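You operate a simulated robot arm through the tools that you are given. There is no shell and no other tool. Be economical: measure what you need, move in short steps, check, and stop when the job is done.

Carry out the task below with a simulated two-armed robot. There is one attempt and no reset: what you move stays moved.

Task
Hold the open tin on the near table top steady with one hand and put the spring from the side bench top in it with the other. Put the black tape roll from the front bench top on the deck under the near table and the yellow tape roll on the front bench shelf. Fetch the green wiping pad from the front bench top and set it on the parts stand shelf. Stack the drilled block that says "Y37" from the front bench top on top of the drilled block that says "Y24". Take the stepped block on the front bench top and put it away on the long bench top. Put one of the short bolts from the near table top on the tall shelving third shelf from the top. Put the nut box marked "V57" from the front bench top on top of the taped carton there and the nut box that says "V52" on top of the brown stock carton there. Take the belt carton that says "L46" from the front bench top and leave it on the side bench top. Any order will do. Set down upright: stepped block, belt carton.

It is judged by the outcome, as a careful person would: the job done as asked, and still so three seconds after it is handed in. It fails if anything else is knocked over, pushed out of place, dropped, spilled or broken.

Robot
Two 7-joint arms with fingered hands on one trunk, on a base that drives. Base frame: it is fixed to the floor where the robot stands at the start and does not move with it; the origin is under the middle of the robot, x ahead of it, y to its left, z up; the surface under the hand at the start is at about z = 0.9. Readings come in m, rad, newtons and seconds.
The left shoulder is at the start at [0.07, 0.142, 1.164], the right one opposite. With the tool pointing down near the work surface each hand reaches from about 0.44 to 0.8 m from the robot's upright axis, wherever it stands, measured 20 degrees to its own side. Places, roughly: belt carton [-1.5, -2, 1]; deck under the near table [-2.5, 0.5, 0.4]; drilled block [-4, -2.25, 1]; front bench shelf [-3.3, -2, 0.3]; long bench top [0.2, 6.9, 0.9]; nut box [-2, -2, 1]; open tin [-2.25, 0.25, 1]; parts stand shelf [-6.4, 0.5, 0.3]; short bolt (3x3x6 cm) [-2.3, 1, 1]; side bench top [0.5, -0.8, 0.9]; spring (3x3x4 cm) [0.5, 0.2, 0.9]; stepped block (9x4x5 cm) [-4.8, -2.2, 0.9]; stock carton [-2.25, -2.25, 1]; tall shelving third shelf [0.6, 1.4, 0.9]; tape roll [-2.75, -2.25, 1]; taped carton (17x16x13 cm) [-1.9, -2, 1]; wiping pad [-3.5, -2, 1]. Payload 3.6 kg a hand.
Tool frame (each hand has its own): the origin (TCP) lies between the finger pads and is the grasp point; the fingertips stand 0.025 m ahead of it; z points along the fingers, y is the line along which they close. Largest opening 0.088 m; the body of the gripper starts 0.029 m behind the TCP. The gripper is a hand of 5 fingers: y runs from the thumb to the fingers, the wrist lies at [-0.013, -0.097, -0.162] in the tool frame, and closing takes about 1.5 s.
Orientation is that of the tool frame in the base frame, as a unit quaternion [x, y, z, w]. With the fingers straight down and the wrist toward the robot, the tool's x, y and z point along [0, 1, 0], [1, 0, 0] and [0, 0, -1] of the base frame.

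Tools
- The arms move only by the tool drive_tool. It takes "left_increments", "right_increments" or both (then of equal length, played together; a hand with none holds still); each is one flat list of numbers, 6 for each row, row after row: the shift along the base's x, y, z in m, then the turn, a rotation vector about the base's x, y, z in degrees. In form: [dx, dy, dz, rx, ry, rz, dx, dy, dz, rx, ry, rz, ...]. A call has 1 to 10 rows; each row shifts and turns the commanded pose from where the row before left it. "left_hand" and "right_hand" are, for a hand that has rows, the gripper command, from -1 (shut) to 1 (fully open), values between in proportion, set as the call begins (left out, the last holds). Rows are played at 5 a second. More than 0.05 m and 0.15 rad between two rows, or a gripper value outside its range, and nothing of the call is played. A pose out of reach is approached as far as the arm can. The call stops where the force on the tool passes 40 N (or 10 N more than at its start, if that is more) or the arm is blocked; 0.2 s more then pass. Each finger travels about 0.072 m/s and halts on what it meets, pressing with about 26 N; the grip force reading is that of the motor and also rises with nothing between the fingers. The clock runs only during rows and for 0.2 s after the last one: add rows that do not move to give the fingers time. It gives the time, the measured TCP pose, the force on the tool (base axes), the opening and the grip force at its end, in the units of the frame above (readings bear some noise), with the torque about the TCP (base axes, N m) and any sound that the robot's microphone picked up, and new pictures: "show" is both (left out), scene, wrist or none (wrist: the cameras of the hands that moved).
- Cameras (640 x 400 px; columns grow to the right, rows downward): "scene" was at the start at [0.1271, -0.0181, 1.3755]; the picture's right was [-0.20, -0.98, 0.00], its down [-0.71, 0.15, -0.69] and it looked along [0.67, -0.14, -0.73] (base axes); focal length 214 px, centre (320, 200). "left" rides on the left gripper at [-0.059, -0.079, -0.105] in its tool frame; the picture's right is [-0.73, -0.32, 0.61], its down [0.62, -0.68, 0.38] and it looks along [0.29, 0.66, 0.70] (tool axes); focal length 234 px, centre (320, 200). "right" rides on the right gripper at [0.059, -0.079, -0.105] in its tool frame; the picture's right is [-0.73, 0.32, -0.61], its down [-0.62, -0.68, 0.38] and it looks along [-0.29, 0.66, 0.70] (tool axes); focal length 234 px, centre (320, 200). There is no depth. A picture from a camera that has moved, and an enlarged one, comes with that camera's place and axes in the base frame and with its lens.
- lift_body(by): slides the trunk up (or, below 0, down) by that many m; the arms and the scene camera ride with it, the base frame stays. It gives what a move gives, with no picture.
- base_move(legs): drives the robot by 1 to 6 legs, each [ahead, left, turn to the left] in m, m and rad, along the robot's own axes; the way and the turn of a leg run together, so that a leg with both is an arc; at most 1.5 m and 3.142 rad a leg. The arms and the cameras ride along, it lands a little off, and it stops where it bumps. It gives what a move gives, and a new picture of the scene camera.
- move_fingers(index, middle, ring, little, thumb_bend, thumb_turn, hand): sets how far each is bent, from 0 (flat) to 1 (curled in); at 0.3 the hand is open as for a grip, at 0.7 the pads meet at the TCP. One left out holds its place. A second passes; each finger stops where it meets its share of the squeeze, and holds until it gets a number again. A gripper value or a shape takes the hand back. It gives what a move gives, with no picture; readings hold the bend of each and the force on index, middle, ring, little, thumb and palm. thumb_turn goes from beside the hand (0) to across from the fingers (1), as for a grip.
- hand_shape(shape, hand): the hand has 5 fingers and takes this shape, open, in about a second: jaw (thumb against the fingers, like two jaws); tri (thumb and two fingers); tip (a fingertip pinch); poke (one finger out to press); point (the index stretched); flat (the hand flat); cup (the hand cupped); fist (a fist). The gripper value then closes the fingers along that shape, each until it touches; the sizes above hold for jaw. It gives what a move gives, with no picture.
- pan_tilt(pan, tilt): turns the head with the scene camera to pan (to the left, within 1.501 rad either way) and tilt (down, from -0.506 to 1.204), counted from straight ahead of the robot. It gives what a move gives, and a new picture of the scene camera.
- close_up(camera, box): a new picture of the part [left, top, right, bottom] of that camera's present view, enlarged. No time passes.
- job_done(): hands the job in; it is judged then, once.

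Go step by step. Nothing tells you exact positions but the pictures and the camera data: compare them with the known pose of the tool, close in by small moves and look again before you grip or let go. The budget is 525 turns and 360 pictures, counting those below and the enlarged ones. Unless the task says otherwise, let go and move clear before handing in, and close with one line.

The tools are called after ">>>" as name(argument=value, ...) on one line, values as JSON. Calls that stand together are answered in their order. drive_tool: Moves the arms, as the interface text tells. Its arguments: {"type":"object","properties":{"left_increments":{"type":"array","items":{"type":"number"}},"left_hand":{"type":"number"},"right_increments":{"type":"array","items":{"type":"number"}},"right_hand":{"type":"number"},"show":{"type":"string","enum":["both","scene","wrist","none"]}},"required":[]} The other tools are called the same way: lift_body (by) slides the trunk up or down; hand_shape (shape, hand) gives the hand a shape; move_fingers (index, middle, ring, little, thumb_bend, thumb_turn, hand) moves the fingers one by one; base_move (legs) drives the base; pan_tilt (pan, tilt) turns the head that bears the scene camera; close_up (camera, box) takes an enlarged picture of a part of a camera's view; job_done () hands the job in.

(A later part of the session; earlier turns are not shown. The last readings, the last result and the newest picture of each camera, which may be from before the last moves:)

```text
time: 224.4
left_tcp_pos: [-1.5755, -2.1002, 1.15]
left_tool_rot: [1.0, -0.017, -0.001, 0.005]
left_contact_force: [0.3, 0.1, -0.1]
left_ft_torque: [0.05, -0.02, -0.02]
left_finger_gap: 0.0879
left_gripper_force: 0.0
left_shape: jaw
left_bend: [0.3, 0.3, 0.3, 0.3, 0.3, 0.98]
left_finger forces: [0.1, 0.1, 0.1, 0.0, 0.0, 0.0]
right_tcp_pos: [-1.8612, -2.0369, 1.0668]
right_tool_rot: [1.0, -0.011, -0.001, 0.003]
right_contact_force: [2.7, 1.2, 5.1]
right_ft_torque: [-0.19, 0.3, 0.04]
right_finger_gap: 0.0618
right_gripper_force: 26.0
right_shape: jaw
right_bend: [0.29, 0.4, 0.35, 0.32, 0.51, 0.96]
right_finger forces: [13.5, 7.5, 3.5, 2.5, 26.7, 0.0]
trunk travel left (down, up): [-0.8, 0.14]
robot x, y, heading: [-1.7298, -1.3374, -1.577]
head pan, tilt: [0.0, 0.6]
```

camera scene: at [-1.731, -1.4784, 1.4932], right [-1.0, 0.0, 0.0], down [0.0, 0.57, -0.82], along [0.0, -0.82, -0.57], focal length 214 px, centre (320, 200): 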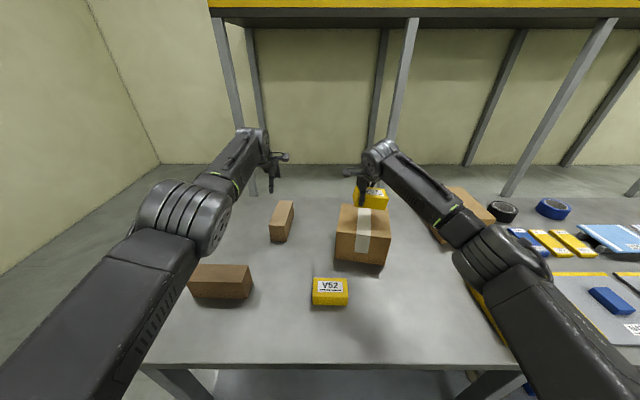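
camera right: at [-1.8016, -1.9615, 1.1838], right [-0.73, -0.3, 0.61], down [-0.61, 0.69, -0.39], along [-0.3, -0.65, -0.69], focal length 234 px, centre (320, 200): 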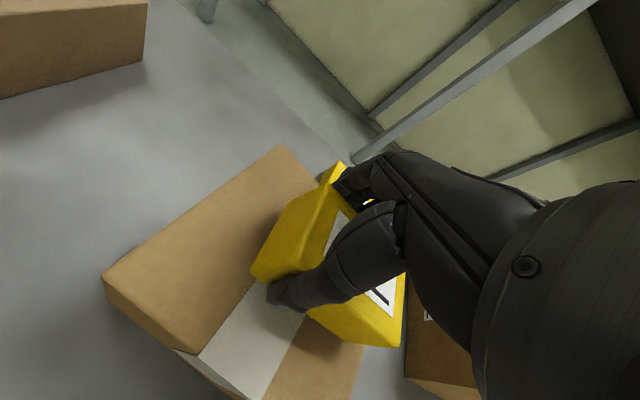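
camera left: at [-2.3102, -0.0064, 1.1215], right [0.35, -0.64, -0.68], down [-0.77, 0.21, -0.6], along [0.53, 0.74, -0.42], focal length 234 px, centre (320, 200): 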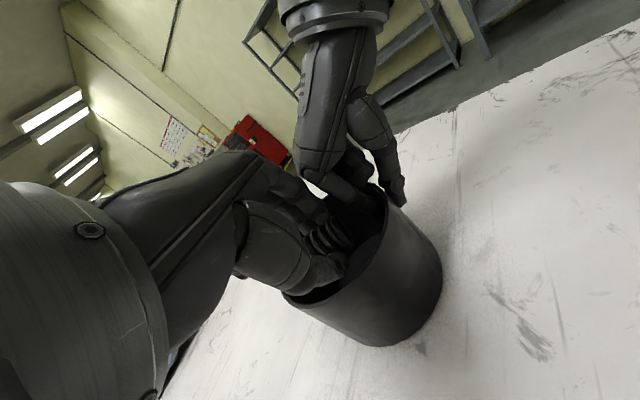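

Contact made. I'll release and lift.

>>> drive_tool(right_increments=[0, 0, 0, 0, 0, 0, 0, 0, 0, 0, 0, 0, 0, 0, 0, 0, 0, 0, 0, 0, 0, 0, 0, 0, 0, 0, 0.02, 0, 0, 0, 0, 0, 0.03, 0, 0, 0, 0, 0, 0.03, 0, 0, 0], right_hand=1, show="both")

```text
time: 226.0
left_tcp_pos: [-1.576, -2.0991, 1.1504]
left_tool_rot: [1.0, -0.016, 0.001, 0.005]
left_contact_force: [0.0, -0.1, -0.3]
left_ft_torque: [0.0, -0.01, 0.02]
left_finger_gap: 0.0877
left_gripper_force: 0.0
left_shape: jaw
left_bend: [0.3, 0.3, 0.3, 0.3, 0.3, 0.98]
left_finger forces: [0.0, 0.1, 0.0, 0.0, 0.0, 0.0]
right_tcp_pos: [-1.8629, -2.0372, 1.1467]
right_tool_rot: [1.0, -0.012, -0.001, 0.002]
right_contact_force: [0.1, -0.7, -0.4]
right_ft_torque: [0.0, 0.03, -0.01]
right_finger_gap: 0.0875
right_gripper_force: 0.0
right_shape: jaw
right_bend: [0.3, 0.3, 0.3, 0.3, 0.3, 0.98]
right_finger forces: [0.0, 0.1, 0.1, 0.1, 0.1, 0.0]
trunk travel left (down, up): [-0.8, 0.14]
robot x, y, heading: [-1.7291, -1.3332, -1.569]
head pan, tilt: [0.0, 0.6]
camera scene: at [-1.7324, -1.4749, 1.4935], right [-1.0, 0.0, 0.0], down [0.0, 0.56, -0.83], along [0.0, -0.83, -0.56], focal length 214 px, centre (320, 200)
camera right: at [-1.8011, -1.9615, 1.2509], right [-0.73, -0.3, 0.61], down [-0.61, 0.69, -0.39], along [-0.3, -0.65, -0.69], focal length 234 px, centre (320, 200)
```

scene: 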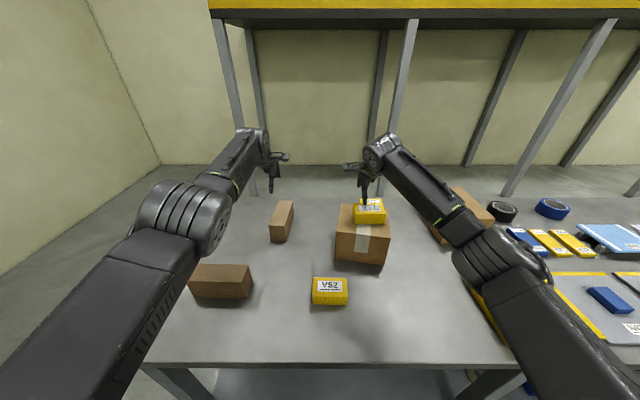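
right: 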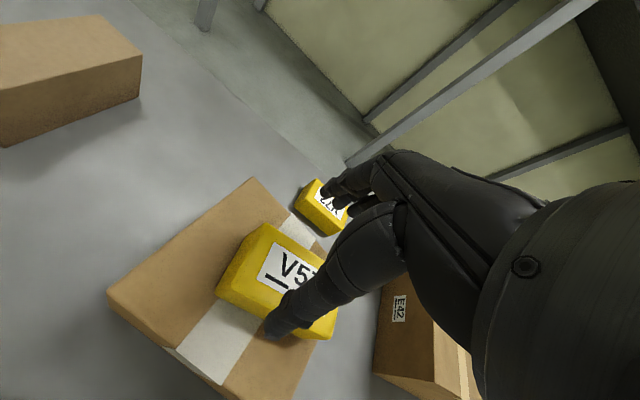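

V57 sits well on the taped carton. Next is V52 at (−1.761, −1.840) with the right hand; I'll slide left a bit and come over it.

>>> base_move(legs=[[0, 0.1, 0]])

>>> drive_tool(right_increments=[0.003, 0.04, 0, 0, 0, 0, 0.003, 0.04, 0, 0, 0, 0, 0.003, 0.04, 0, 0, 0, 0, 0.003, 0.04, 0, 0, 0, 0, 0.003, 0.037, -0.03, 0, 0, 0, 0, 0, -0.04, 0, 0, 0], show="wrist")

```text
time: 227.2
left_tcp_pos: [-1.4787, -2.0994, 1.1505]
left_tool_rot: [1.0, -0.017, 0.0, 0.004]
left_contact_force: [-0.1, -0.6, -0.7]
left_ft_torque: [0.0, -0.01, 0.0]
left_finger_gap: 0.0877
left_gripper_force: 0.1
left_shape: jaw
left_bend: [0.3, 0.3, 0.3, 0.3, 0.3, 0.98]
left_finger forces: [0.0, 0.1, 0.1, 0.1, 0.1, 0.0]
right_tcp_pos: [-1.7627, -2.0387, 1.1451]
right_tool_rot: [1.0, -0.012, 0.001, 0.001]
right_contact_force: [-0.9, -0.2, 0.4]
right_ft_torque: [0.01, 0.0, 0.01]
right_finger_gap: 0.0877
right_gripper_force: 0.2
right_shape: jaw
right_bend: [0.3, 0.3, 0.3, 0.3, 0.3, 0.98]
right_finger forces: [0.0, 0.0, 0.0, 0.1, 0.0, 0.0]
trunk travel left (down, up): [-0.8, 0.14]
robot x, y, heading: [-1.6249, -1.3337, -1.571]
head pan, tilt: [0.0, 0.6]
camera scene: at [-1.6333, -1.4754, 1.4935], right [-1.0, 0.0, 0.0], down [0.0, 0.57, -0.82], along [0.0, -0.82, -0.57], focal length 214 px, centre (320, 200)
```

scene: 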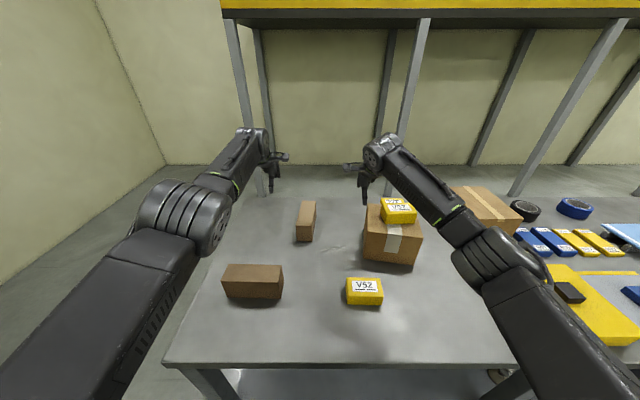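

```text
time: 228.6
left_tcp_pos: [-1.4774, -2.1026, 1.1487]
left_tool_rot: [1.0, -0.017, 0.001, 0.004]
left_contact_force: [-0.5, -0.9, -1.8]
left_ft_torque: [0.01, 0.02, -0.01]
left_finger_gap: 0.0876
left_gripper_force: 0.0
left_shape: jaw
left_bend: [0.3, 0.3, 0.3, 0.3, 0.3, 0.98]
left_finger forces: [0.0, 0.0, 0.0, 0.0, 0.1, 0.0]
right_tcp_pos: [-1.7478, -1.8424, 1.0746]
right_tool_rot: [1.0, -0.013, 0.0, 0.001]
right_contact_force: [-0.6, 0.0, -0.8]
right_ft_torque: [0.04, 0.0, 0.01]
right_finger_gap: 0.0875
right_gripper_force: 0.0
right_shape: jaw
right_bend: [0.3, 0.3, 0.3, 0.3, 0.3, 0.98]
right_finger forces: [0.0, 0.0, 0.1, 0.0, 0.0, 0.0]
trunk travel left (down, up): [-0.8, 0.14]
robot x, y, heading: [-1.6283, -1.3331, -1.571]
head pan, tilt: [0.0, 0.6]
camera right: at [-1.6871, -1.7653, 1.1785], right [-0.73, -0.3, 0.61], down [-0.61, 0.7, -0.38], along [-0.31, -0.65, -0.7], focal length 234 px, centre (320, 200)
```

right: 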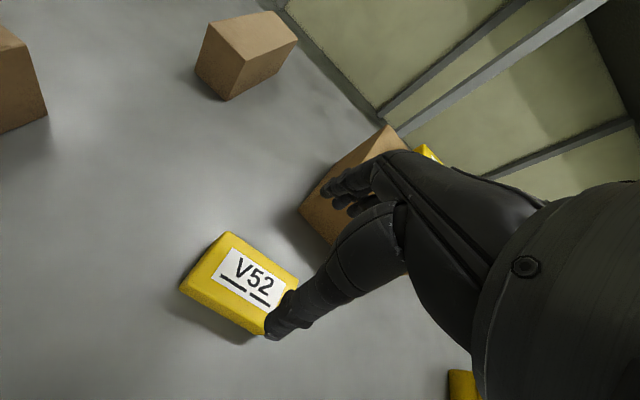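

V52's centre is (−1.757, −1.836). I'll line up, descend, grip and lift.

>>> drive_tool(right_increments=[0.01, 0.006, -0.03, 0, 0, 0, 0, 0, -0.04, 0, 0, 0, 0, 0, -0.04, 0, 0, 0, 0, 0, -0.028, 0, 0, 0], right_hand=0.85, show="none")

>>> drive_tool(right_increments=[0, 0, 0, 0, 0, 0, 0, 0, 0, 0, 0, 0, 0, 0, 0, 0, 0, 0, 0, 0, 0, 0, 0, 0, 0, 0, 0, 0, 0, 0, 0, 0, 0, 0, 0, 0], right_hand=-1, show="none")

>>> drive_tool(right_increments=[0, 0, 0.03, 0, 0, 0, 0, 0, 0.04, 0, 0, 0, 0, 0, 0.04, 0, 0, 0, 0, 0, 0.04, 0, 0, 0, 0, 0, 0.04, 0, 0, 0, 0, 0, 0.03, 0, 0, 0], show="wrist")

```text
time: 229.6
left_tcp_pos: [-1.4768, -2.0996, 1.1486]
left_tool_rot: [1.0, -0.018, 0.001, 0.004]
left_contact_force: [0.3, -0.4, 0.6]
left_ft_torque: [0.01, 0.02, -0.05]
left_finger_gap: 0.0879
left_gripper_force: 0.1
left_shape: jaw
left_bend: [0.3, 0.3, 0.3, 0.3, 0.3, 0.98]
left_finger forces: [0.1, 0.1, 0.0, 0.1, 0.1, 0.0]
right_tcp_pos: [-1.7361, -1.8348, 0.9364]
right_tool_rot: [1.0, -0.012, 0.0, 0.001]
right_contact_force: [0.4, -1.1, 0.3]
right_ft_torque: [0.0, 0.0, -0.01]
right_finger_gap: 0.0817
right_gripper_force: 0.2
right_shape: jaw
right_bend: [0.31, 0.31, 0.3, 0.31, 0.31, 0.98]
right_finger forces: [0.5, 0.0, 0.0, 0.0, 0.0, 0.0]
trunk travel left (down, up): [-0.8, 0.14]
robot x, y, heading: [-1.6266, -1.335, -1.57]
head pan, tilt: [0.0, 0.6]
```

```text
time: 231.0
left_tcp_pos: [-1.4786, -2.0993, 1.1493]
left_tool_rot: [1.0, -0.017, 0.0, 0.005]
left_contact_force: [-0.3, 0.7, -0.5]
left_ft_torque: [0.03, 0.06, 0.02]
left_finger_gap: 0.0877
left_gripper_force: 0.0
left_shape: jaw
left_bend: [0.3, 0.3, 0.3, 0.3, 0.3, 0.98]
left_finger forces: [0.0, 0.0, 0.0, 0.0, 0.1, 0.1]
right_tcp_pos: [-1.7378, -1.8369, 0.9368]
right_tool_rot: [1.0, -0.012, 0.0, 0.002]
right_contact_force: [0.4, 0.5, 0.2]
right_ft_torque: [0.03, 0.02, 0.03]
right_finger_gap: 0.0565
right_gripper_force: 26.1
right_shape: jaw
right_bend: [0.28, 0.39, 0.36, 0.34, 0.62, 0.99]
right_finger forces: [12.7, 6.8, 2.8, 2.0, 23.8, 0.0]
trunk travel left (down, up): [-0.8, 0.14]
robot x, y, heading: [-1.6313, -1.3316, -1.574]
head pan, tilt: [0.0, 0.6]
```

```text
time: 232.4
left_tcp_pos: [-1.4757, -2.0995, 1.1487]
left_tool_rot: [1.0, -0.018, 0.0, 0.004]
left_contact_force: [-1.0, -0.3, 0.2]
left_ft_torque: [0.0, 0.02, 0.03]
left_finger_gap: 0.0874
left_gripper_force: 0.1
left_shape: jaw
left_bend: [0.3, 0.3, 0.3, 0.3, 0.3, 0.98]
left_finger forces: [0.0, 0.1, 0.1, 0.0, 0.0, 0.0]
right_tcp_pos: [-1.7373, -1.8364, 1.1585]
right_tool_rot: [1.0, -0.012, 0.0, 0.001]
right_contact_force: [-0.1, 1.0, -3.4]
right_ft_torque: [-0.02, -0.08, -0.02]
right_finger_gap: 0.0558
right_gripper_force: 26.2
right_shape: jaw
right_bend: [0.28, 0.4, 0.37, 0.36, 0.62, 0.98]
right_finger forces: [13.0, 6.4, 2.8, 2.1, 24.4, 0.0]
trunk travel left (down, up): [-0.8, 0.14]
robot x, y, heading: [-1.6306, -1.3362, -1.574]
head pan, tilt: [0.0, 0.6]
camera right: at [-1.6763, -1.7591, 1.2628], right [-0.73, -0.3, 0.61], down [-0.61, 0.7, -0.38], along [-0.31, -0.65, -0.69], focal length 234 px, centre (320, 200)
```

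right: 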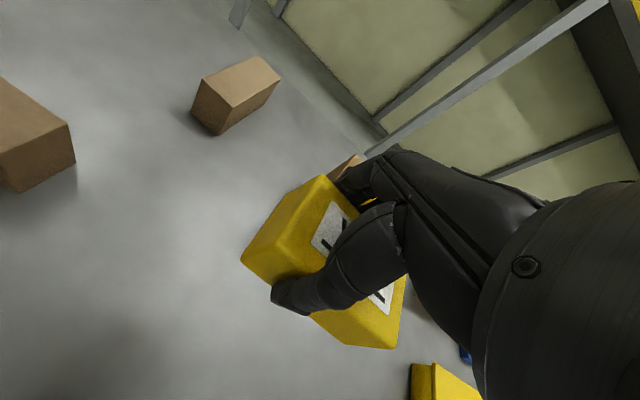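

V52 is held. I'll drive right to the stock carton and edge closer to the bench.

>>> base_move(legs=[[0, -0.493, 0], [0.07, 0, 0]])

```text
time: 235.9
left_tcp_pos: [-1.9753, -2.1647, 1.1537]
left_tool_rot: [1.0, -0.018, 0.0, 0.007]
left_contact_force: [0.5, 0.0, 1.4]
left_ft_torque: [-0.02, -0.03, 0.0]
left_finger_gap: 0.0878
left_gripper_force: 0.0
left_shape: jaw
left_bend: [0.3, 0.3, 0.3, 0.3, 0.3, 0.98]
left_finger forces: [0.0, 0.0, 0.0, 0.1, 0.0, 0.0]
right_tcp_pos: [-2.2358, -1.8992, 1.1605]
right_tool_rot: [1.0, -0.013, -0.001, 0.003]
right_contact_force: [-0.3, 0.3, -3.8]
right_ft_torque: [-0.05, -0.04, -0.01]
right_finger_gap: 0.056
right_gripper_force: 25.8
right_shape: jaw
right_bend: [0.28, 0.4, 0.37, 0.36, 0.62, 0.98]
right_finger forces: [13.0, 6.3, 2.9, 2.1, 24.5, 0.0]
trunk travel left (down, up): [-0.8, 0.14]
robot x, y, heading: [-2.125, -1.4042, -1.573]
head pan, tilt: [0.0, 0.6]
camera scene: at [-2.1277, -1.5377, 1.4942], right [-1.0, 0.0, 0.0], down [0.0, 0.56, -0.83], along [0.0, -0.83, -0.56], focal length 214 px, centre (320, 200)
```

scene: 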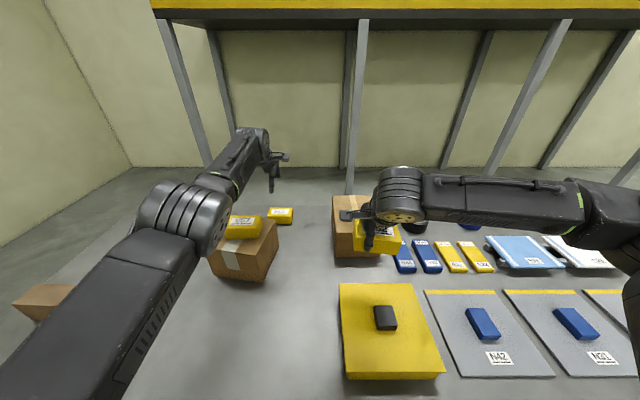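

No bump. I'll extend the right hand forward over the stock carton and check for limits.

>>> drive_tool(right_increments=[0, -0.04, 0, 0, 0, 0, 0, -0.04, 0, 0, 0, 0, 0, -0.04, 0, 0, 0, 0, 0, -0.04, 0, 0, 0, 0, 0, -0.04, 0, 0, 0, 0], show="both")

```text
time: 237.1
left_tcp_pos: [-1.9741, -2.1694, 1.1481]
left_tool_rot: [1.0, -0.018, -0.002, 0.004]
left_contact_force: [0.3, 0.3, -0.5]
left_ft_torque: [-0.01, 0.0, 0.02]
left_finger_gap: 0.0878
left_gripper_force: 0.0
left_shape: jaw
left_bend: [0.3, 0.3, 0.3, 0.3, 0.3, 0.98]
left_finger forces: [0.0, 0.0, 0.0, 0.1, 0.0, 0.1]
right_tcp_pos: [-2.235, -2.1069, 1.1556]
right_tool_rot: [1.0, -0.013, -0.002, 0.002]
right_contact_force: [0.5, -1.3, -3.8]
right_ft_torque: [0.01, -0.1, 0.06]
right_finger_gap: 0.0554
right_gripper_force: 26.0
right_shape: jaw
right_bend: [0.28, 0.4, 0.37, 0.42, 0.62, 0.97]
right_finger forces: [13.1, 6.3, 3.0, 2.0, 24.4, 0.0]
trunk travel left (down, up): [-0.8, 0.14]
robot x, y, heading: [-2.127, -1.3997, -1.572]
head pan, tilt: [0.0, 0.6]
camera scene: at [-2.1265, -1.5451, 1.4933], right [-1.0, 0.0, 0.0], down [0.0, 0.57, -0.82], along [0.0, -0.82, -0.57], focal length 214 px, centre (320, 200)
camera right: at [-2.1725, -2.0297, 1.26], right [-0.73, -0.3, 0.61], down [-0.61, 0.7, -0.38], along [-0.31, -0.65, -0.69], focal length 234 px, centre (320, 200)
```

scene: 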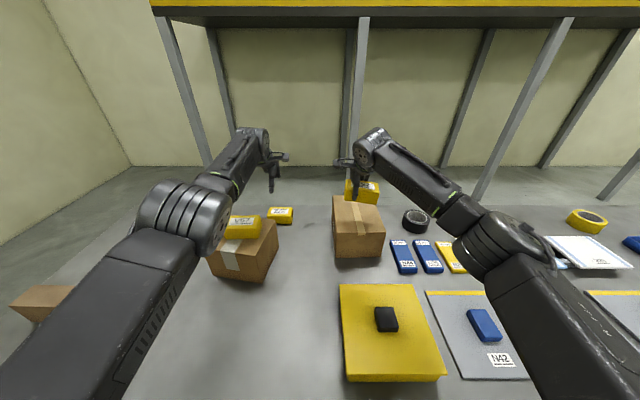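
right: 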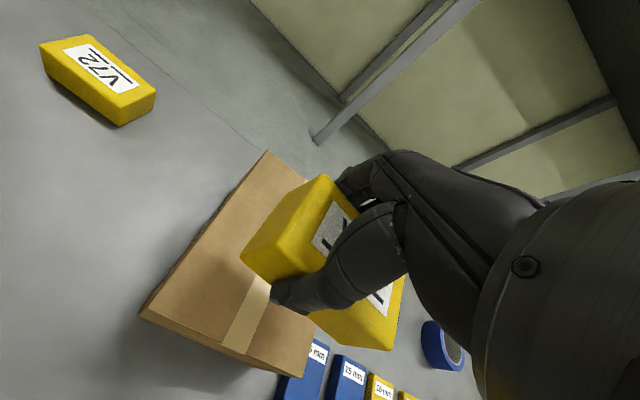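

The carton top spans x −2.178 to −2.345, centre about (−2.262, −2.157). I'll centre V52 over it and lower to contact.

>>> drive_tool(right_increments=[-0.01, -0.03, -0.02, 0, 0, 0, 0, -0.008, -0.03, 0, 0, 0, 0, 0, -0.02, 0, 0, 0, 0, 0, -0.01, 0, 0, 0, 0, 0, -0.006, 0, 0, 0], show="wrist")

```text
time: 238.3
left_tcp_pos: [-1.9757, -2.169, 1.1489]
left_tool_rot: [1.0, -0.018, 0.001, 0.005]
left_contact_force: [0.7, -0.1, 0.7]
left_ft_torque: [0.0, -0.02, -0.04]
left_finger_gap: 0.0881
left_gripper_force: 0.0
left_shape: jaw
left_bend: [0.3, 0.3, 0.3, 0.3, 0.3, 0.98]
left_finger forces: [0.0, 0.0, 0.0, 0.0, 0.1, 0.1]
right_tcp_pos: [-2.2443, -2.1419, 1.0709]
right_tool_rot: [1.0, -0.012, 0.0, 0.001]
right_contact_force: [0.5, -0.6, -2.7]
right_ft_torque: [0.01, -0.08, 0.02]
right_finger_gap: 0.0556
right_gripper_force: 26.2
right_shape: jaw
right_bend: [0.28, 0.4, 0.37, 0.43, 0.62, 0.97]
right_finger forces: [13.0, 6.2, 2.9, 1.9, 24.3, 0.0]
trunk travel left (down, up): [-0.8, 0.14]
robot x, y, heading: [-2.1238, -1.4032, -1.579]
head pan, tilt: [0.0, 0.6]
camera right: at [-2.1833, -2.0662, 1.1754], right [-0.73, -0.3, 0.61], down [-0.61, 0.7, -0.38], along [-0.31, -0.65, -0.69], focal length 234 px, centre (320, 200)
```

right: 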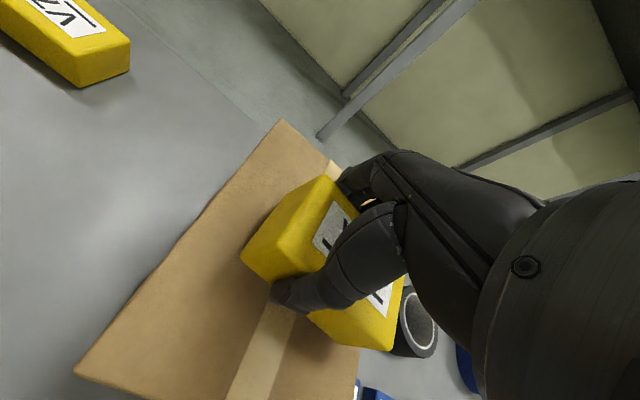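

It's nearly down. I'll continue to contact.

>>> drive_tool(right_increments=[0, 0, -0.005, 0, 0, 0, 0, 0, -0.005, 0, 0, 0, 0, 0, -0.004, 0, 0, 0], show="none")

```text
time: 239.1
left_tcp_pos: [-1.9755, -2.1687, 1.1494]
left_tool_rot: [1.0, -0.019, 0.0, 0.005]
left_contact_force: [0.1, 0.6, 0.6]
left_ft_torque: [-0.01, 0.01, 0.0]
left_finger_gap: 0.0879
left_gripper_force: 0.1
left_shape: jaw
left_bend: [0.3, 0.3, 0.3, 0.3, 0.3, 0.98]
left_finger forces: [0.0, 0.0, 0.0, 0.1, 0.1, 0.1]
right_tcp_pos: [-2.2436, -2.1417, 1.0596]
right_tool_rot: [1.0, -0.013, 0.0, 0.002]
right_contact_force: [0.5, -0.6, 0.1]
right_ft_torque: [0.02, 0.09, 0.07]
right_finger_gap: 0.0554
right_gripper_force: 26.6
right_shape: jaw
right_bend: [0.28, 0.4, 0.37, 0.41, 0.62, 0.97]
right_finger forces: [12.9, 6.3, 3.7, 2.7, 24.3, 0.1]
trunk travel left (down, up): [-0.8, 0.14]
robot x, y, heading: [-2.1249, -1.4051, -1.577]
head pan, tilt: [0.0, 0.6]
```

Light contact (the weight has come off). I'll lower 3 mm more, then release and lift.

>>> drive_tool(right_increments=[0, 0, -0.003, 0, 0, 0], show="none")

>>> drive_tool(right_increments=[0, 0, 0, 0, 0, 0, 0, 0, 0, 0, 0, 0, 0, 0, 0, 0, 0, 0, 0, 0, 0, 0, 0, 0, 0, 0, 0.02, 0, 0, 0, 0, 0, 0.03, 0, 0, 0, 0, 0, 0.04, 0, 0, 0], right_hand=1, show="both")

```text
time: 239.5
left_tcp_pos: [-1.9745, -2.1687, 1.1498]
left_tool_rot: [1.0, -0.019, -0.001, 0.005]
left_contact_force: [1.1, -0.5, -0.2]
left_ft_torque: [0.04, 0.01, 0.0]
left_finger_gap: 0.0879
left_gripper_force: 0.1
left_shape: jaw
left_bend: [0.3, 0.3, 0.3, 0.3, 0.3, 0.98]
left_finger forces: [0.1, 0.1, 0.0, 0.0, 0.0, 0.1]
right_tcp_pos: [-2.2442, -2.1424, 1.0561]
right_tool_rot: [1.0, -0.013, -0.001, 0.002]
right_contact_force: [1.2, -0.4, 0.7]
right_ft_torque: [-0.02, 0.19, 0.06]
right_finger_gap: 0.0556
right_gripper_force: 26.0
right_shape: jaw
right_bend: [0.28, 0.4, 0.37, 0.41, 0.62, 0.97]
right_finger forces: [13.0, 6.4, 3.8, 3.1, 24.8, 0.1]
trunk travel left (down, up): [-0.8, 0.14]
robot x, y, heading: [-2.1248, -1.3998, -1.571]
head pan, tilt: [0.0, 0.6]
```

```text
time: 241.1
left_tcp_pos: [-1.975, -2.1675, 1.1493]
left_tool_rot: [1.0, -0.019, 0.0, 0.005]
left_contact_force: [-0.4, 0.3, 0.5]
left_ft_torque: [0.01, 0.0, 0.0]
left_finger_gap: 0.0878
left_gripper_force: 0.1
left_shape: jaw
left_bend: [0.3, 0.3, 0.3, 0.3, 0.3, 0.98]
left_finger forces: [0.1, 0.1, 0.1, 0.0, 0.1, 0.1]
right_tcp_pos: [-2.2459, -2.1407, 1.1455]
right_tool_rot: [1.0, -0.013, -0.001, 0.001]
right_contact_force: [0.3, -1.0, 0.1]
right_ft_torque: [0.0, -0.02, 0.02]
right_finger_gap: 0.088
right_gripper_force: 0.2
right_shape: jaw
right_bend: [0.3, 0.3, 0.3, 0.3, 0.3, 0.98]
right_finger forces: [0.0, 0.1, 0.1, 0.0, 0.1, 0.0]
trunk travel left (down, up): [-0.8, 0.14]
robot x, y, heading: [-2.1258, -1.4038, -1.576]
head pan, tilt: [0.0, 0.6]
camera scene: at [-2.1274, -1.5427, 1.4935], right [-1.0, 0.0, 0.0], down [0.0, 0.56, -0.83], along [0.0, -0.83, -0.56], focal length 214 px, centre (320, 200)
camera right: at [-2.1839, -2.0633, 1.2491], right [-0.73, -0.3, 0.61], down [-0.61, 0.7, -0.38], along [-0.31, -0.65, -0.69], focal length 234 px, centre (320, 200)
```

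scene: 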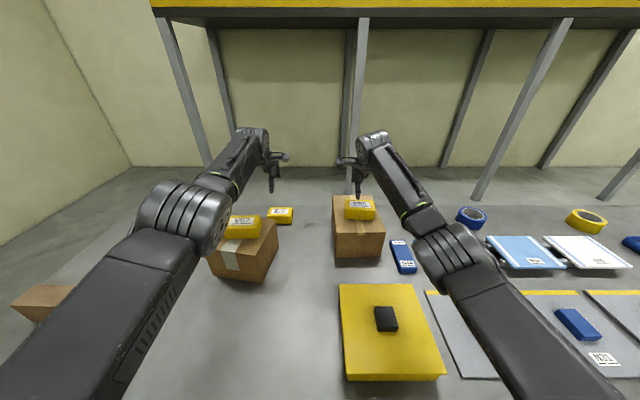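
right: 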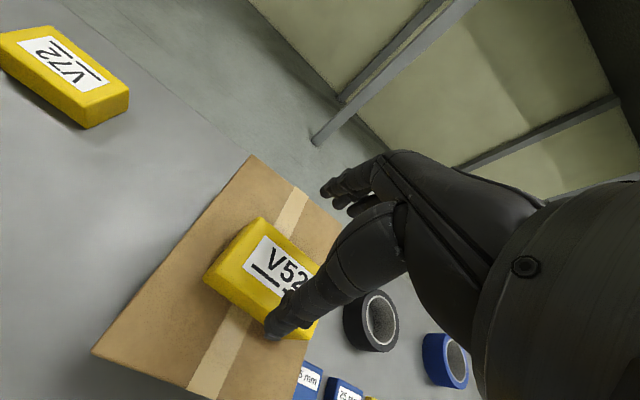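

Both nut boxes are placed. Now I'll back away and fix the left arm's posture the same way as the right (hand up, fold, lower with fingers forward, then point down).

>>> base_move(legs=[[-0.5, 0, 0]])

>>> drive_tool(left_increments=[0.03, 0, 0.02, -8, 0, 0, 0.03, 0, 0.03, -8, 0, 0, 0.03, 0, 0.03, -8, 0, 0, 0.03, 0, 0.03, -8, 0, 0, 0.03, 0, 0.03, -8, 0, 0, 0.03, 0, 0.03, -8, 0, 0, 0, 0, 0.03, -8, 0, 0, 0, 0, 0.03, -8, 0, 0, 0, 0, 0.04, -8, 0, 0, 0, 0, 0.04, -8, 0, 0], show="none")

>>> drive_tool(left_increments=[0, 0.02, 0.04, -8, 0, 0, 0, 0.02, 0.04, -8, 0, 0, 0, 0.02, 0.04, -8, 0, 0, 0, 0.02, 0.03, -8, 0, 0, 0, 0.02, 0, 0, 0, 0, 0, 0.02, 0, 0, 0, 0], show="none")

>>> drive_tool(left_increments=[0.015, 0.037, -0.01, 0, 0, 0, 0.015, 0.037, -0.01, 0, 0, 0, 0.015, 0.037, -0.01, 0, 0, 0, 0.015, 0.037, -0.01, 0, 0, 0, 0.015, 0.037, -0.01, 0, 0, 0, 0.015, 0.037, -0.01, 0, 0, 0, 0.015, 0.037, -0.01, 0, 0, 0, 0.015, 0.03, -0.01, 0, 0, 0], show="none")

```text
time: 244.0
left_tcp_pos: [-1.9718, -1.6705, 1.1493]
left_tool_rot: [1.0, -0.015, 0.0, 0.004]
left_contact_force: [-0.6, -0.2, -0.4]
left_ft_torque: [0.0, 0.01, 0.03]
left_finger_gap: 0.0878
left_gripper_force: 0.0
left_shape: jaw
left_bend: [0.3, 0.3, 0.3, 0.3, 0.3, 0.98]
left_finger forces: [0.0, 0.1, 0.0, 0.1, 0.0, 0.1]
right_tcp_pos: [-2.2427, -1.6435, 1.1443]
right_tool_rot: [1.0, -0.012, 0.0, 0.001]
right_contact_force: [0.0, 1.3, -0.1]
right_ft_torque: [0.01, 0.0, 0.02]
right_finger_gap: 0.0878
right_gripper_force: 0.0
right_shape: jaw
right_bend: [0.3, 0.3, 0.3, 0.3, 0.3, 0.98]
right_finger forces: [0.1, 0.1, 0.1, 0.0, 0.1, 0.0]
trunk travel left (down, up): [-0.8, 0.14]
robot x, y, heading: [-2.1249, -0.9053, -1.57]
head pan, tilt: [0.0, 0.6]
camera scene: at [-2.1272, -1.0467, 1.4934], right [-1.0, 0.0, 0.0], down [0.0, 0.57, -0.82], along [0.0, -0.82, -0.57], focal length 214 px, centre (320, 200)
```

scene: 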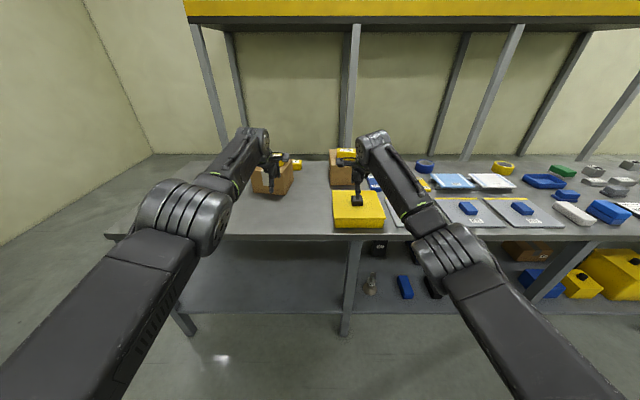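

```text
time: 246.2
left_tcp_pos: [-1.8025, -1.7185, 1.4668]
left_tool_rot: [0.762, -0.012, 0.009, 0.647]
left_contact_force: [0.3, -0.3, -0.5]
left_ft_torque: [0.01, 0.02, -0.03]
left_finger_gap: 0.0876
left_gripper_force: 0.1
left_shape: jaw
left_bend: [0.3, 0.3, 0.3, 0.3, 0.3, 0.98]
left_finger forces: [0.1, 0.0, 0.0, 0.0, 0.0, 0.1]
left hand out of reach, approached as far as the arm can: row 1, 2, 3, 4, 5, 9, 10
right_tcp_pos: [-2.2427, -1.6426, 1.1459]
right_tool_rot: [1.0, -0.011, 0.0, 0.001]
right_contact_force: [0.6, 0.0, 0.3]
right_ft_torque: [-0.01, 0.01, -0.01]
right_finger_gap: 0.0875
right_gripper_force: 0.2
right_shape: jaw
right_bend: [0.3, 0.3, 0.3, 0.3, 0.3, 0.98]
right_finger forces: [0.1, 0.1, 0.1, 0.0, 0.1, 0.1]
trunk travel left (down, up): [-0.8, 0.14]
robot x, y, heading: [-2.1265, -0.9028, -1.565]
head pan, tilt: [0.0, 0.6]
```

```text
time: 247.6
left_tcp_pos: [-1.7988, -1.6277, 1.6352]
left_tool_rot: [0.555, -0.01, 0.013, 0.832]
left_contact_force: [0.3, -0.2, 0.4]
left_ft_torque: [-0.04, -0.04, 0.02]
left_finger_gap: 0.0879
left_gripper_force: 0.0
left_shape: jaw
left_bend: [0.3, 0.3, 0.3, 0.3, 0.3, 0.98]
left_finger forces: [0.0, 0.1, 0.0, 0.1, 0.0, 0.0]
left hand out of reach, approached as far as the arm can: row 1, 3, 4, 5, 6
right_tcp_pos: [-2.2426, -1.6428, 1.1447]
right_tool_rot: [1.0, -0.012, 0.0, 0.001]
right_contact_force: [0.3, -0.4, 0.4]
right_ft_torque: [-0.01, -0.02, -0.01]
right_finger_gap: 0.0876
right_gripper_force: 0.0
right_shape: jaw
right_bend: [0.3, 0.3, 0.3, 0.3, 0.3, 0.98]
right_finger forces: [0.0, 0.0, 0.0, 0.0, 0.0, 0.1]
trunk travel left (down, up): [-0.8, 0.14]
robot x, y, heading: [-2.122, -0.9032, -1.569]
head pan, tilt: [0.0, 0.6]
```

```text
time: 249.4
left_tcp_pos: [-1.6831, -1.4131, 1.5732]
left_tool_rot: [0.554, -0.009, 0.014, 0.832]
left_contact_force: [-0.2, 0.8, -0.8]
left_ft_torque: [-0.01, 0.01, 0.0]
left_finger_gap: 0.0877
left_gripper_force: 0.1
left_shape: jaw
left_bend: [0.3, 0.3, 0.3, 0.3, 0.3, 0.98]
left_finger forces: [0.0, 0.0, 0.1, 0.0, 0.0, 0.1]
left hand out of reach, approached as far as the arm can: row 1, 2
right_tcp_pos: [-2.2413, -1.6438, 1.1444]
right_tool_rot: [1.0, -0.011, -0.001, 0.002]
right_contact_force: [0.0, 0.3, -0.8]
right_ft_torque: [-0.03, -0.01, -0.04]
right_finger_gap: 0.0876
right_gripper_force: 0.1
right_shape: jaw
right_bend: [0.3, 0.3, 0.3, 0.3, 0.3, 0.98]
right_finger forces: [0.1, 0.0, 0.0, 0.0, 0.1, 0.0]
trunk travel left (down, up): [-0.8, 0.14]
robot x, y, heading: [-2.1263, -0.902, -1.572]
head pan, tilt: [0.0, 0.6]
```

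The left arm now moves freely. I'll lower it with fingers forward, then pitch down.

>>> drive_tool(left_increments=[0, 0, -0.045, 0, 0, 0, 0, 0, -0.045, 0, 0, 0, 0, 0, -0.045, 0, 0, 0, 0, 0, -0.045, 6, 0, 0, 0, 0, -0.045, 6, 0, 0, 0, -0.01, -0.04, 6, 0, 0, 0, -0.01, -0.04, 6, 0, 0, 0, -0.01, -0.04, 6, 0, 0, 0, -0.01, -0.04, 6, 0, 0, 0, -0.01, -0.04, 6, 0, 0], show="none")

>>> drive_tool(left_increments=[0, -0.01, -0.04, 0, 0, 0, 0, -0.01, -0.04, 6, 0, 0, 0, -0.01, -0.04, 6, 0, 0, 0, -0.01, -0.03, 8, 0, 0, 0, 0, -0.015, 8, 0, 0, 0, 0, -0.015, 8, 0, 0, 0, 0, 0, 8, 0, 0, 0, 0, 0, 8, 0, 0, 0, 0, 0, 8, 0, 0, 0, 0, 0, 8, 0, 0], show="none")

```text
time: 251.6
left_tcp_pos: [-1.6873, -1.461, 1.1453]
left_tool_rot: [0.816, -0.013, 0.01, 0.577]
left_contact_force: [0.0, -0.1, -0.4]
left_ft_torque: [-0.03, -0.01, -0.03]
left_finger_gap: 0.0879
left_gripper_force: 0.0
left_shape: jaw
left_bend: [0.3, 0.3, 0.3, 0.3, 0.3, 0.98]
left_finger forces: [0.1, 0.0, 0.0, 0.0, 0.0, 0.1]
right_tcp_pos: [-2.2421, -1.6434, 1.1453]
right_tool_rot: [1.0, -0.012, 0.0, 0.002]
right_contact_force: [0.6, -0.4, -0.5]
right_ft_torque: [0.05, -0.01, 0.01]
right_finger_gap: 0.0879
right_gripper_force: 0.0
right_shape: jaw
right_bend: [0.3, 0.3, 0.3, 0.3, 0.3, 0.98]
right_finger forces: [0.0, 0.0, 0.0, 0.0, 0.1, 0.1]
trunk travel left (down, up): [-0.8, 0.14]
robot x, y, heading: [-2.1266, -0.9045, -1.569]
head pan, tilt: [0.0, 0.6]
```

```text
time: 253.8
left_tcp_pos: [-1.6872, -1.4994, 0.9669]
left_tool_rot: [1.0, -0.016, 0.001, 0.021]
left_contact_force: [1.0, 0.1, 0.2]
left_ft_torque: [-0.01, 0.01, -0.01]
left_finger_gap: 0.0878
left_gripper_force: 0.1
left_shape: jaw
left_bend: [0.3, 0.3, 0.3, 0.3, 0.3, 0.98]
left_finger forces: [0.0, 0.0, 0.1, 0.0, 0.0, 0.0]
right_tcp_pos: [-2.2436, -1.643, 1.1443]
right_tool_rot: [1.0, -0.012, 0.0, 0.0]
right_contact_force: [-0.3, 0.1, -0.8]
right_ft_torque: [0.0, 0.02, 0.02]
right_finger_gap: 0.0878
right_gripper_force: 0.0
right_shape: jaw
right_bend: [0.3, 0.3, 0.3, 0.3, 0.3, 0.98]
right_finger forces: [0.0, 0.0, 0.1, 0.0, 0.0, 0.1]
trunk travel left (down, up): [-0.8, 0.14]
robot x, y, heading: [-2.1186, -0.9039, -1.569]
head pan, tilt: [0.0, 0.6]
```

The left arm is in good posture again. I'll raise it, drive over to the belt cartons and look for L46.

>>> drive_tool(left_increments=[-0.03, 0, 0.04, 2.4, 0, 0, -0.03, 0, 0.04, 0, 0, 0, -0.03, 0, 0.04, 0, 0, 0, -0.02, 0, 0.04, 0, 0, 0], right_increments=[0, 0.03, 0, 0, 0, 0, 0, 0.03, 0, 0, 0, 0, 0, 0.03, 0, 0, 0, 0, 0, 0.03, 0, 0, 0, 0], show="none")

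>>> base_move(legs=[[0, 0.5, 0], [0.15, 0, 0]])

>>> close_up(camera="scene", box=[200, 130, 420, 290])

```text
time: 254.8
left_tcp_pos: [-1.8003, -1.4981, 1.1306]
left_tool_rot: [1.0, -0.015, 0.0, 0.002]
left_contact_force: [-0.5, 0.7, -0.5]
left_ft_torque: [-0.01, -0.02, 0.03]
left_finger_gap: 0.0879
left_gripper_force: 0.1
left_shape: jaw
left_bend: [0.3, 0.3, 0.3, 0.3, 0.3, 0.98]
left_finger forces: [0.0, 0.1, 0.1, 0.1, 0.0, 0.1]
right_tcp_pos: [-2.2438, -1.5228, 1.1436]
right_tool_rot: [1.0, -0.011, 0.0, 0.001]
right_contact_force: [0.2, -0.8, -0.1]
right_ft_torque: [0.0, 0.01, 0.0]
right_finger_gap: 0.0882
right_gripper_force: 0.2
right_shape: jaw
right_bend: [0.3, 0.3, 0.3, 0.3, 0.3, 0.98]
right_finger forces: [0.0, 0.0, 0.1, 0.0, 0.0, 0.0]
trunk travel left (down, up): [-0.8, 0.14]
robot x, y, heading: [-2.1247, -0.9057, -1.572]
head pan, tilt: [0.0, 0.6]
```

```text
time: 258.8
left_tcp_pos: [-1.2998, -1.651, 1.1302]
left_tool_rot: [1.0, -0.018, 0.0, 0.003]
left_contact_force: [-0.2, 0.5, -0.5]
left_ft_torque: [-0.01, 0.03, -0.04]
left_finger_gap: 0.0878
left_gripper_force: 0.1
left_shape: jaw
left_bend: [0.3, 0.3, 0.3, 0.3, 0.3, 0.98]
left_finger forces: [0.0, 0.0, 0.1, 0.0, 0.1, 0.0]
right_tcp_pos: [-1.7446, -1.6731, 1.1441]
right_tool_rot: [1.0, -0.012, -0.001, 0.002]
right_contact_force: [-0.5, 0.7, -0.2]
right_ft_torque: [0.0, 0.01, -0.01]
right_finger_gap: 0.0879
right_gripper_force: 0.0
right_shape: jaw
right_bend: [0.3, 0.3, 0.3, 0.3, 0.3, 0.98]
right_finger forces: [0.0, 0.0, 0.0, 0.0, 0.0, 0.1]
trunk travel left (down, up): [-0.8, 0.14]
robot x, y, heading: [-1.6264, -1.0568, -1.576]
head pan, tilt: [0.0, 0.6]
camera scene: at [-1.6269, -1.1949, 1.4938], right [-1.0, 0.0, 0.0], down [0.0, 0.56, -0.83], along [0.0, -0.83, -0.56], focal length 214 px, centre (320, 200)
```

scene: 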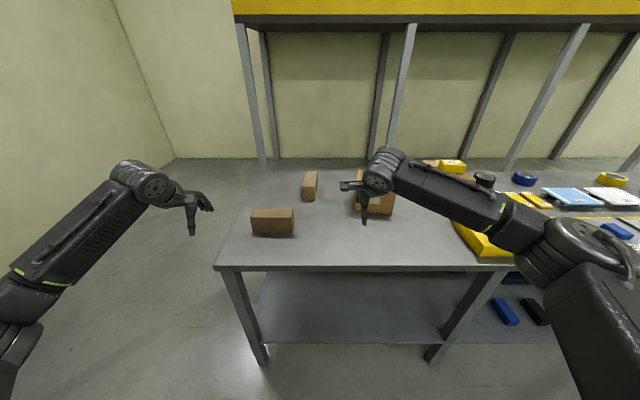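

```text
2.50 times, centred on (310, 210) of scene
camera zoom: at [-1.6269, -1.1949, 1.4938], right [-1.0, 0.0, 0.0], down [0.0, 0.56, -0.83], along [0.0, -0.83, -0.56], focal length 536 px, centre (345, 175)
```

zoom: 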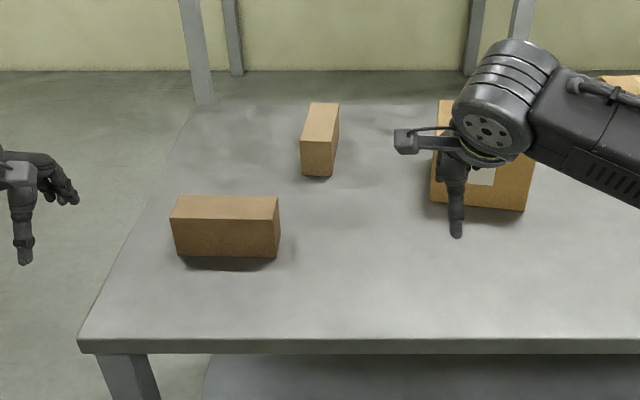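

No labels are visible from here. I'll go round to the left end of the bench and look at the cartons' other faces.

>>> base_move(legs=[[0.0, 0.9, 0], [0.5, 0, 0], [0, 0, -1.2]])

```text
time: 269.2
left_tcp_pos: [-1.1493, -2.0871, 1.1284]
left_tool_rot: [0.814, -0.581, -0.001, 0.001]
left_contact_force: [0.6, -0.9, 0.2]
left_ft_torque: [0.0, -0.01, -0.01]
left_finger_gap: 0.0877
left_gripper_force: 0.1
left_shape: jaw
left_bend: [0.3, 0.3, 0.3, 0.3, 0.3, 0.98]
left_finger forces: [0.0, 0.0, 0.1, 0.0, 0.1, 0.0]
right_tcp_pos: [-1.3306, -1.6816, 1.1438]
right_tool_rot: [0.818, -0.576, -0.001, 0.001]
right_contact_force: [1.5, -0.6, 0.2]
right_ft_torque: [-0.04, 0.0, 0.02]
right_finger_gap: 0.0877
right_gripper_force: 0.0
right_shape: jaw
right_bend: [0.3, 0.3, 0.3, 0.3, 0.3, 0.98]
right_finger forces: [0.0, 0.0, 0.1, 0.0, 0.1, 0.1]
trunk travel left (down, up): [-0.8, 0.14]
robot x, y, heading: [-0.7106, -1.5689, -2.777]
head pan, tilt: [0.0, 0.6]
camera scene: at [-0.8411, -1.6199, 1.4935], right [-0.36, 0.93, 0.0], down [0.53, 0.2, -0.82], along [-0.77, -0.3, -0.57], focal length 214 px, centre (320, 200)
```

scene: 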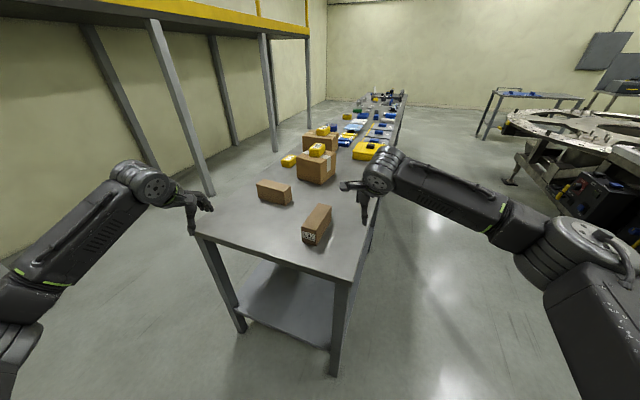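

>>> close_up(camera="scene", box=[240, 130, 400, 260])

>>> close_up(camera="scene", box=[290, 195, 340, 250])

```text
3.08 times, centred on (320, 195) of scene
camera zoom: at [-0.8411, -1.6199, 1.4935], right [-0.36, 0.93, 0.0], down [0.53, 0.2, -0.82], along [-0.77, -0.3, -0.57], focal length 660 px, centre (320, 215)
```

zoom: 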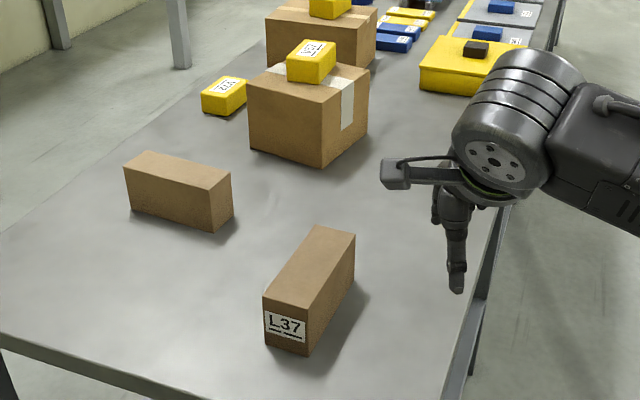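

```text
7.27 times, centred on (315, 222) of scene
camera zoom: at [-0.8411, -1.6199, 1.4935], right [-0.36, 0.93, 0.0], down [0.53, 0.2, -0.82], along [-0.77, -0.3, -0.57], focal length 1560 px, centre (356, 36)
```

zoom: 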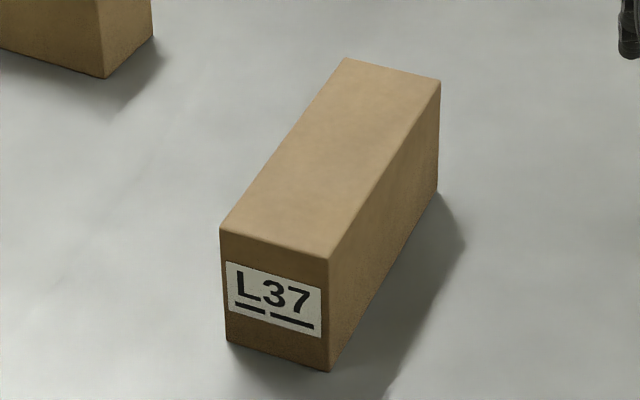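

The near carton is L37, so the other at about (−1.582, −2.143), lying along y, is L46. I'll face it from the bench's end so that my grip closes across its width.

>>> base_move(legs=[[0, 0, -0.364], [0, 0.42, 0]])

>>> drive_tool(left_increments=[0, 0.03, 0, 0, 0, 0, 0, 0.03, 0, 0, 0, 0, 0, 0.03, 0, 0, 0, 0, 0, 0.03, 0, 0, 0, 0, 0, 0.03, 0, 0, 0, 0], show="none")

>>> base_move(legs=[[0.2, 0, 0]])

```text
time: 272.9
left_tcp_pos: [-1.3057, -2.3069, 1.1286]
left_tool_rot: [-0.693, 0.721, 0.002, -0.002]
left_contact_force: [0.0, -0.8, -0.6]
left_ft_torque: [0.01, 0.05, 0.0]
left_finger_gap: 0.0876
left_gripper_force: 0.0
left_shape: jaw
left_bend: [0.3, 0.3, 0.3, 0.3, 0.3, 0.98]
left_finger forces: [0.1, 0.1, 0.0, 0.1, 0.1, 0.0]
right_tcp_pos: [-1.3299, -1.8637, 1.1436]
right_tool_rot: [-0.698, 0.716, 0.001, -0.001]
right_contact_force: [-0.4, -0.3, 0.1]
right_ft_torque: [-0.01, -0.03, 0.02]
right_finger_gap: 0.088
right_gripper_force: 0.0
right_shape: jaw
right_bend: [0.3, 0.3, 0.3, 0.3, 0.3, 0.98]
right_finger forces: [0.0, 0.1, 0.0, 0.1, 0.0, 0.0]
trunk travel left (down, up): [-0.8, 0.14]
robot x, y, heading: [-0.7117, -1.9828, 3.141]
head pan, tilt: [0.0, 0.6]
camera scene: at [-0.8503, -1.9838, 1.4935], right [0.0, 1.0, 0.0], down [0.57, 0.0, -0.82], along [-0.82, 0.0, -0.57], focal length 214 px, centre (320, 200)
```

scene: 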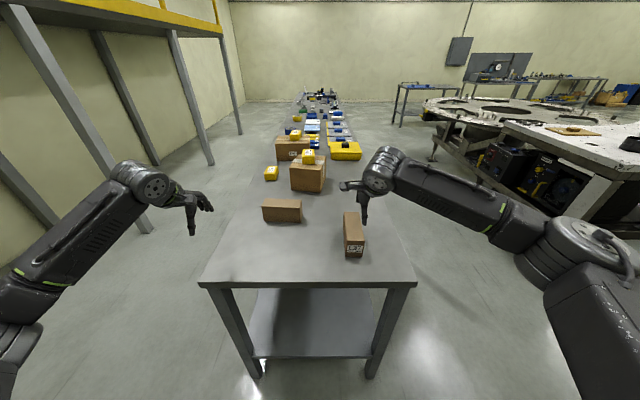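

```text
time: 274.1
left_tcp_pos: [-1.307, -2.1581, 1.1285]
left_tool_rot: [-0.694, 0.72, 0.0, -0.002]
left_contact_force: [-0.1, -0.3, -0.2]
left_ft_torque: [-0.01, 0.01, 0.0]
left_finger_gap: 0.0876
left_gripper_force: 0.1
left_shape: jaw
left_bend: [0.3, 0.3, 0.3, 0.3, 0.3, 0.98]
left_finger forces: [0.0, 0.1, 0.1, 0.0, 0.0, 0.0]
right_tcp_pos: [-1.3295, -1.8622, 1.1442]
right_tool_rot: [-0.698, 0.716, 0.001, -0.002]
right_contact_force: [-0.7, 1.2, 0.0]
right_ft_torque: [-0.03, 0.0, 0.02]
right_finger_gap: 0.0876
right_gripper_force: 0.0
right_shape: jaw
right_bend: [0.3, 0.3, 0.3, 0.3, 0.3, 0.98]
right_finger forces: [0.0, 0.0, 0.1, 0.0, 0.0, 0.0]
trunk travel left (down, up): [-0.8, 0.14]
robot x, y, heading: [-0.7075, -1.9795, 3.136]
head pan, tilt: [0.0, 0.6]
```

```text
time: 275.7
left_tcp_pos: [-1.5067, -2.1579, 1.1297]
left_tool_rot: [-0.693, 0.721, 0.002, -0.002]
left_contact_force: [0.4, 0.0, 0.4]
left_ft_torque: [-0.01, 0.0, 0.03]
left_finger_gap: 0.0878
left_gripper_force: 0.0
left_shape: jaw
left_bend: [0.3, 0.3, 0.3, 0.3, 0.3, 0.98]
left_finger forces: [0.1, 0.0, 0.0, 0.0, 0.1, 0.1]
right_tcp_pos: [-1.5274, -1.8612, 1.1453]
right_tool_rot: [-0.696, 0.718, 0.002, -0.002]
right_contact_force: [-0.2, 0.4, 0.3]
right_ft_torque: [0.01, -0.01, 0.0]
right_finger_gap: 0.0878
right_gripper_force: 0.1
right_shape: jaw
right_bend: [0.3, 0.3, 0.3, 0.3, 0.3, 0.98]
right_finger forces: [0.1, 0.0, 0.0, 0.0, 0.1, 0.0]
trunk travel left (down, up): [-0.8, 0.14]
robot x, y, heading: [-0.9124, -1.986, 3.138]
head pan, tilt: [0.0, 0.6]
camera scene: at [-1.049, -1.9838, 1.4938], right [0.01, 1.0, 0.0], down [0.56, 0.0, -0.83], along [-0.83, 0.0, -0.56], focal length 214 px, centre (320, 200)
```

scene: 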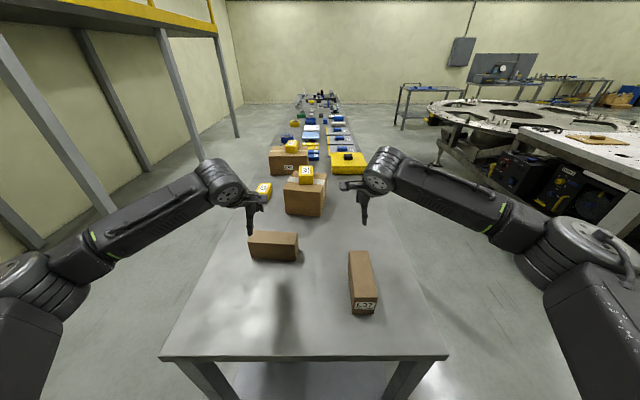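

The carton is at (−1.58, −2.149) in this view as well. I'll bring the left hand over it and check with the wrist camera.

>>> drive_tool(left_increments=[-0.025, 0.015, -0.01, 0, 0, 0, -0.025, 0.015, -0.02, 0, 0, 0, -0.025, 0.013, -0.03, 0, 0, 0], show="wrist")

```text
time: 276.5
left_tcp_pos: [-1.5872, -2.1149, 1.0678]
left_tool_rot: [-0.693, 0.721, 0.0, -0.001]
left_contact_force: [-1.3, 0.1, 0.6]
left_ft_torque: [0.0, 0.05, 0.01]
left_finger_gap: 0.088
left_gripper_force: 0.0
left_shape: jaw
left_bend: [0.3, 0.3, 0.3, 0.3, 0.3, 0.98]
left_finger forces: [0.0, 0.0, 0.1, 0.0, 0.0, 0.1]
right_tcp_pos: [-1.5307, -1.8605, 1.1428]
right_tool_rot: [-0.697, 0.717, 0.0, -0.001]
right_contact_force: [-0.8, -0.5, -0.6]
right_ft_torque: [0.01, 0.01, -0.03]
right_finger_gap: 0.0879
right_gripper_force: 0.0
right_shape: jaw
right_bend: [0.3, 0.3, 0.3, 0.3, 0.3, 0.98]
right_finger forces: [0.1, 0.0, 0.0, 0.0, 0.1, 0.0]
trunk travel left (down, up): [-0.8, 0.14]
robot x, y, heading: [-0.9131, -1.9806, 3.134]
head pan, tilt: [0.0, 0.6]
camera left: at [-1.5044, -2.0585, 1.1722], right [0.35, 0.71, -0.61], down [0.66, -0.65, -0.38], along [-0.67, -0.26, -0.69], focal length 234 px, centre (320, 200)
```

left: 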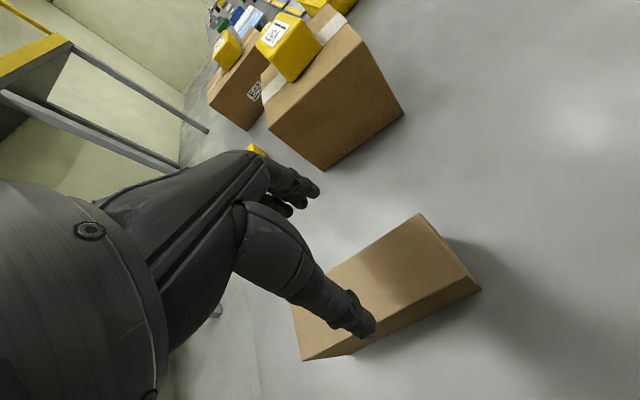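

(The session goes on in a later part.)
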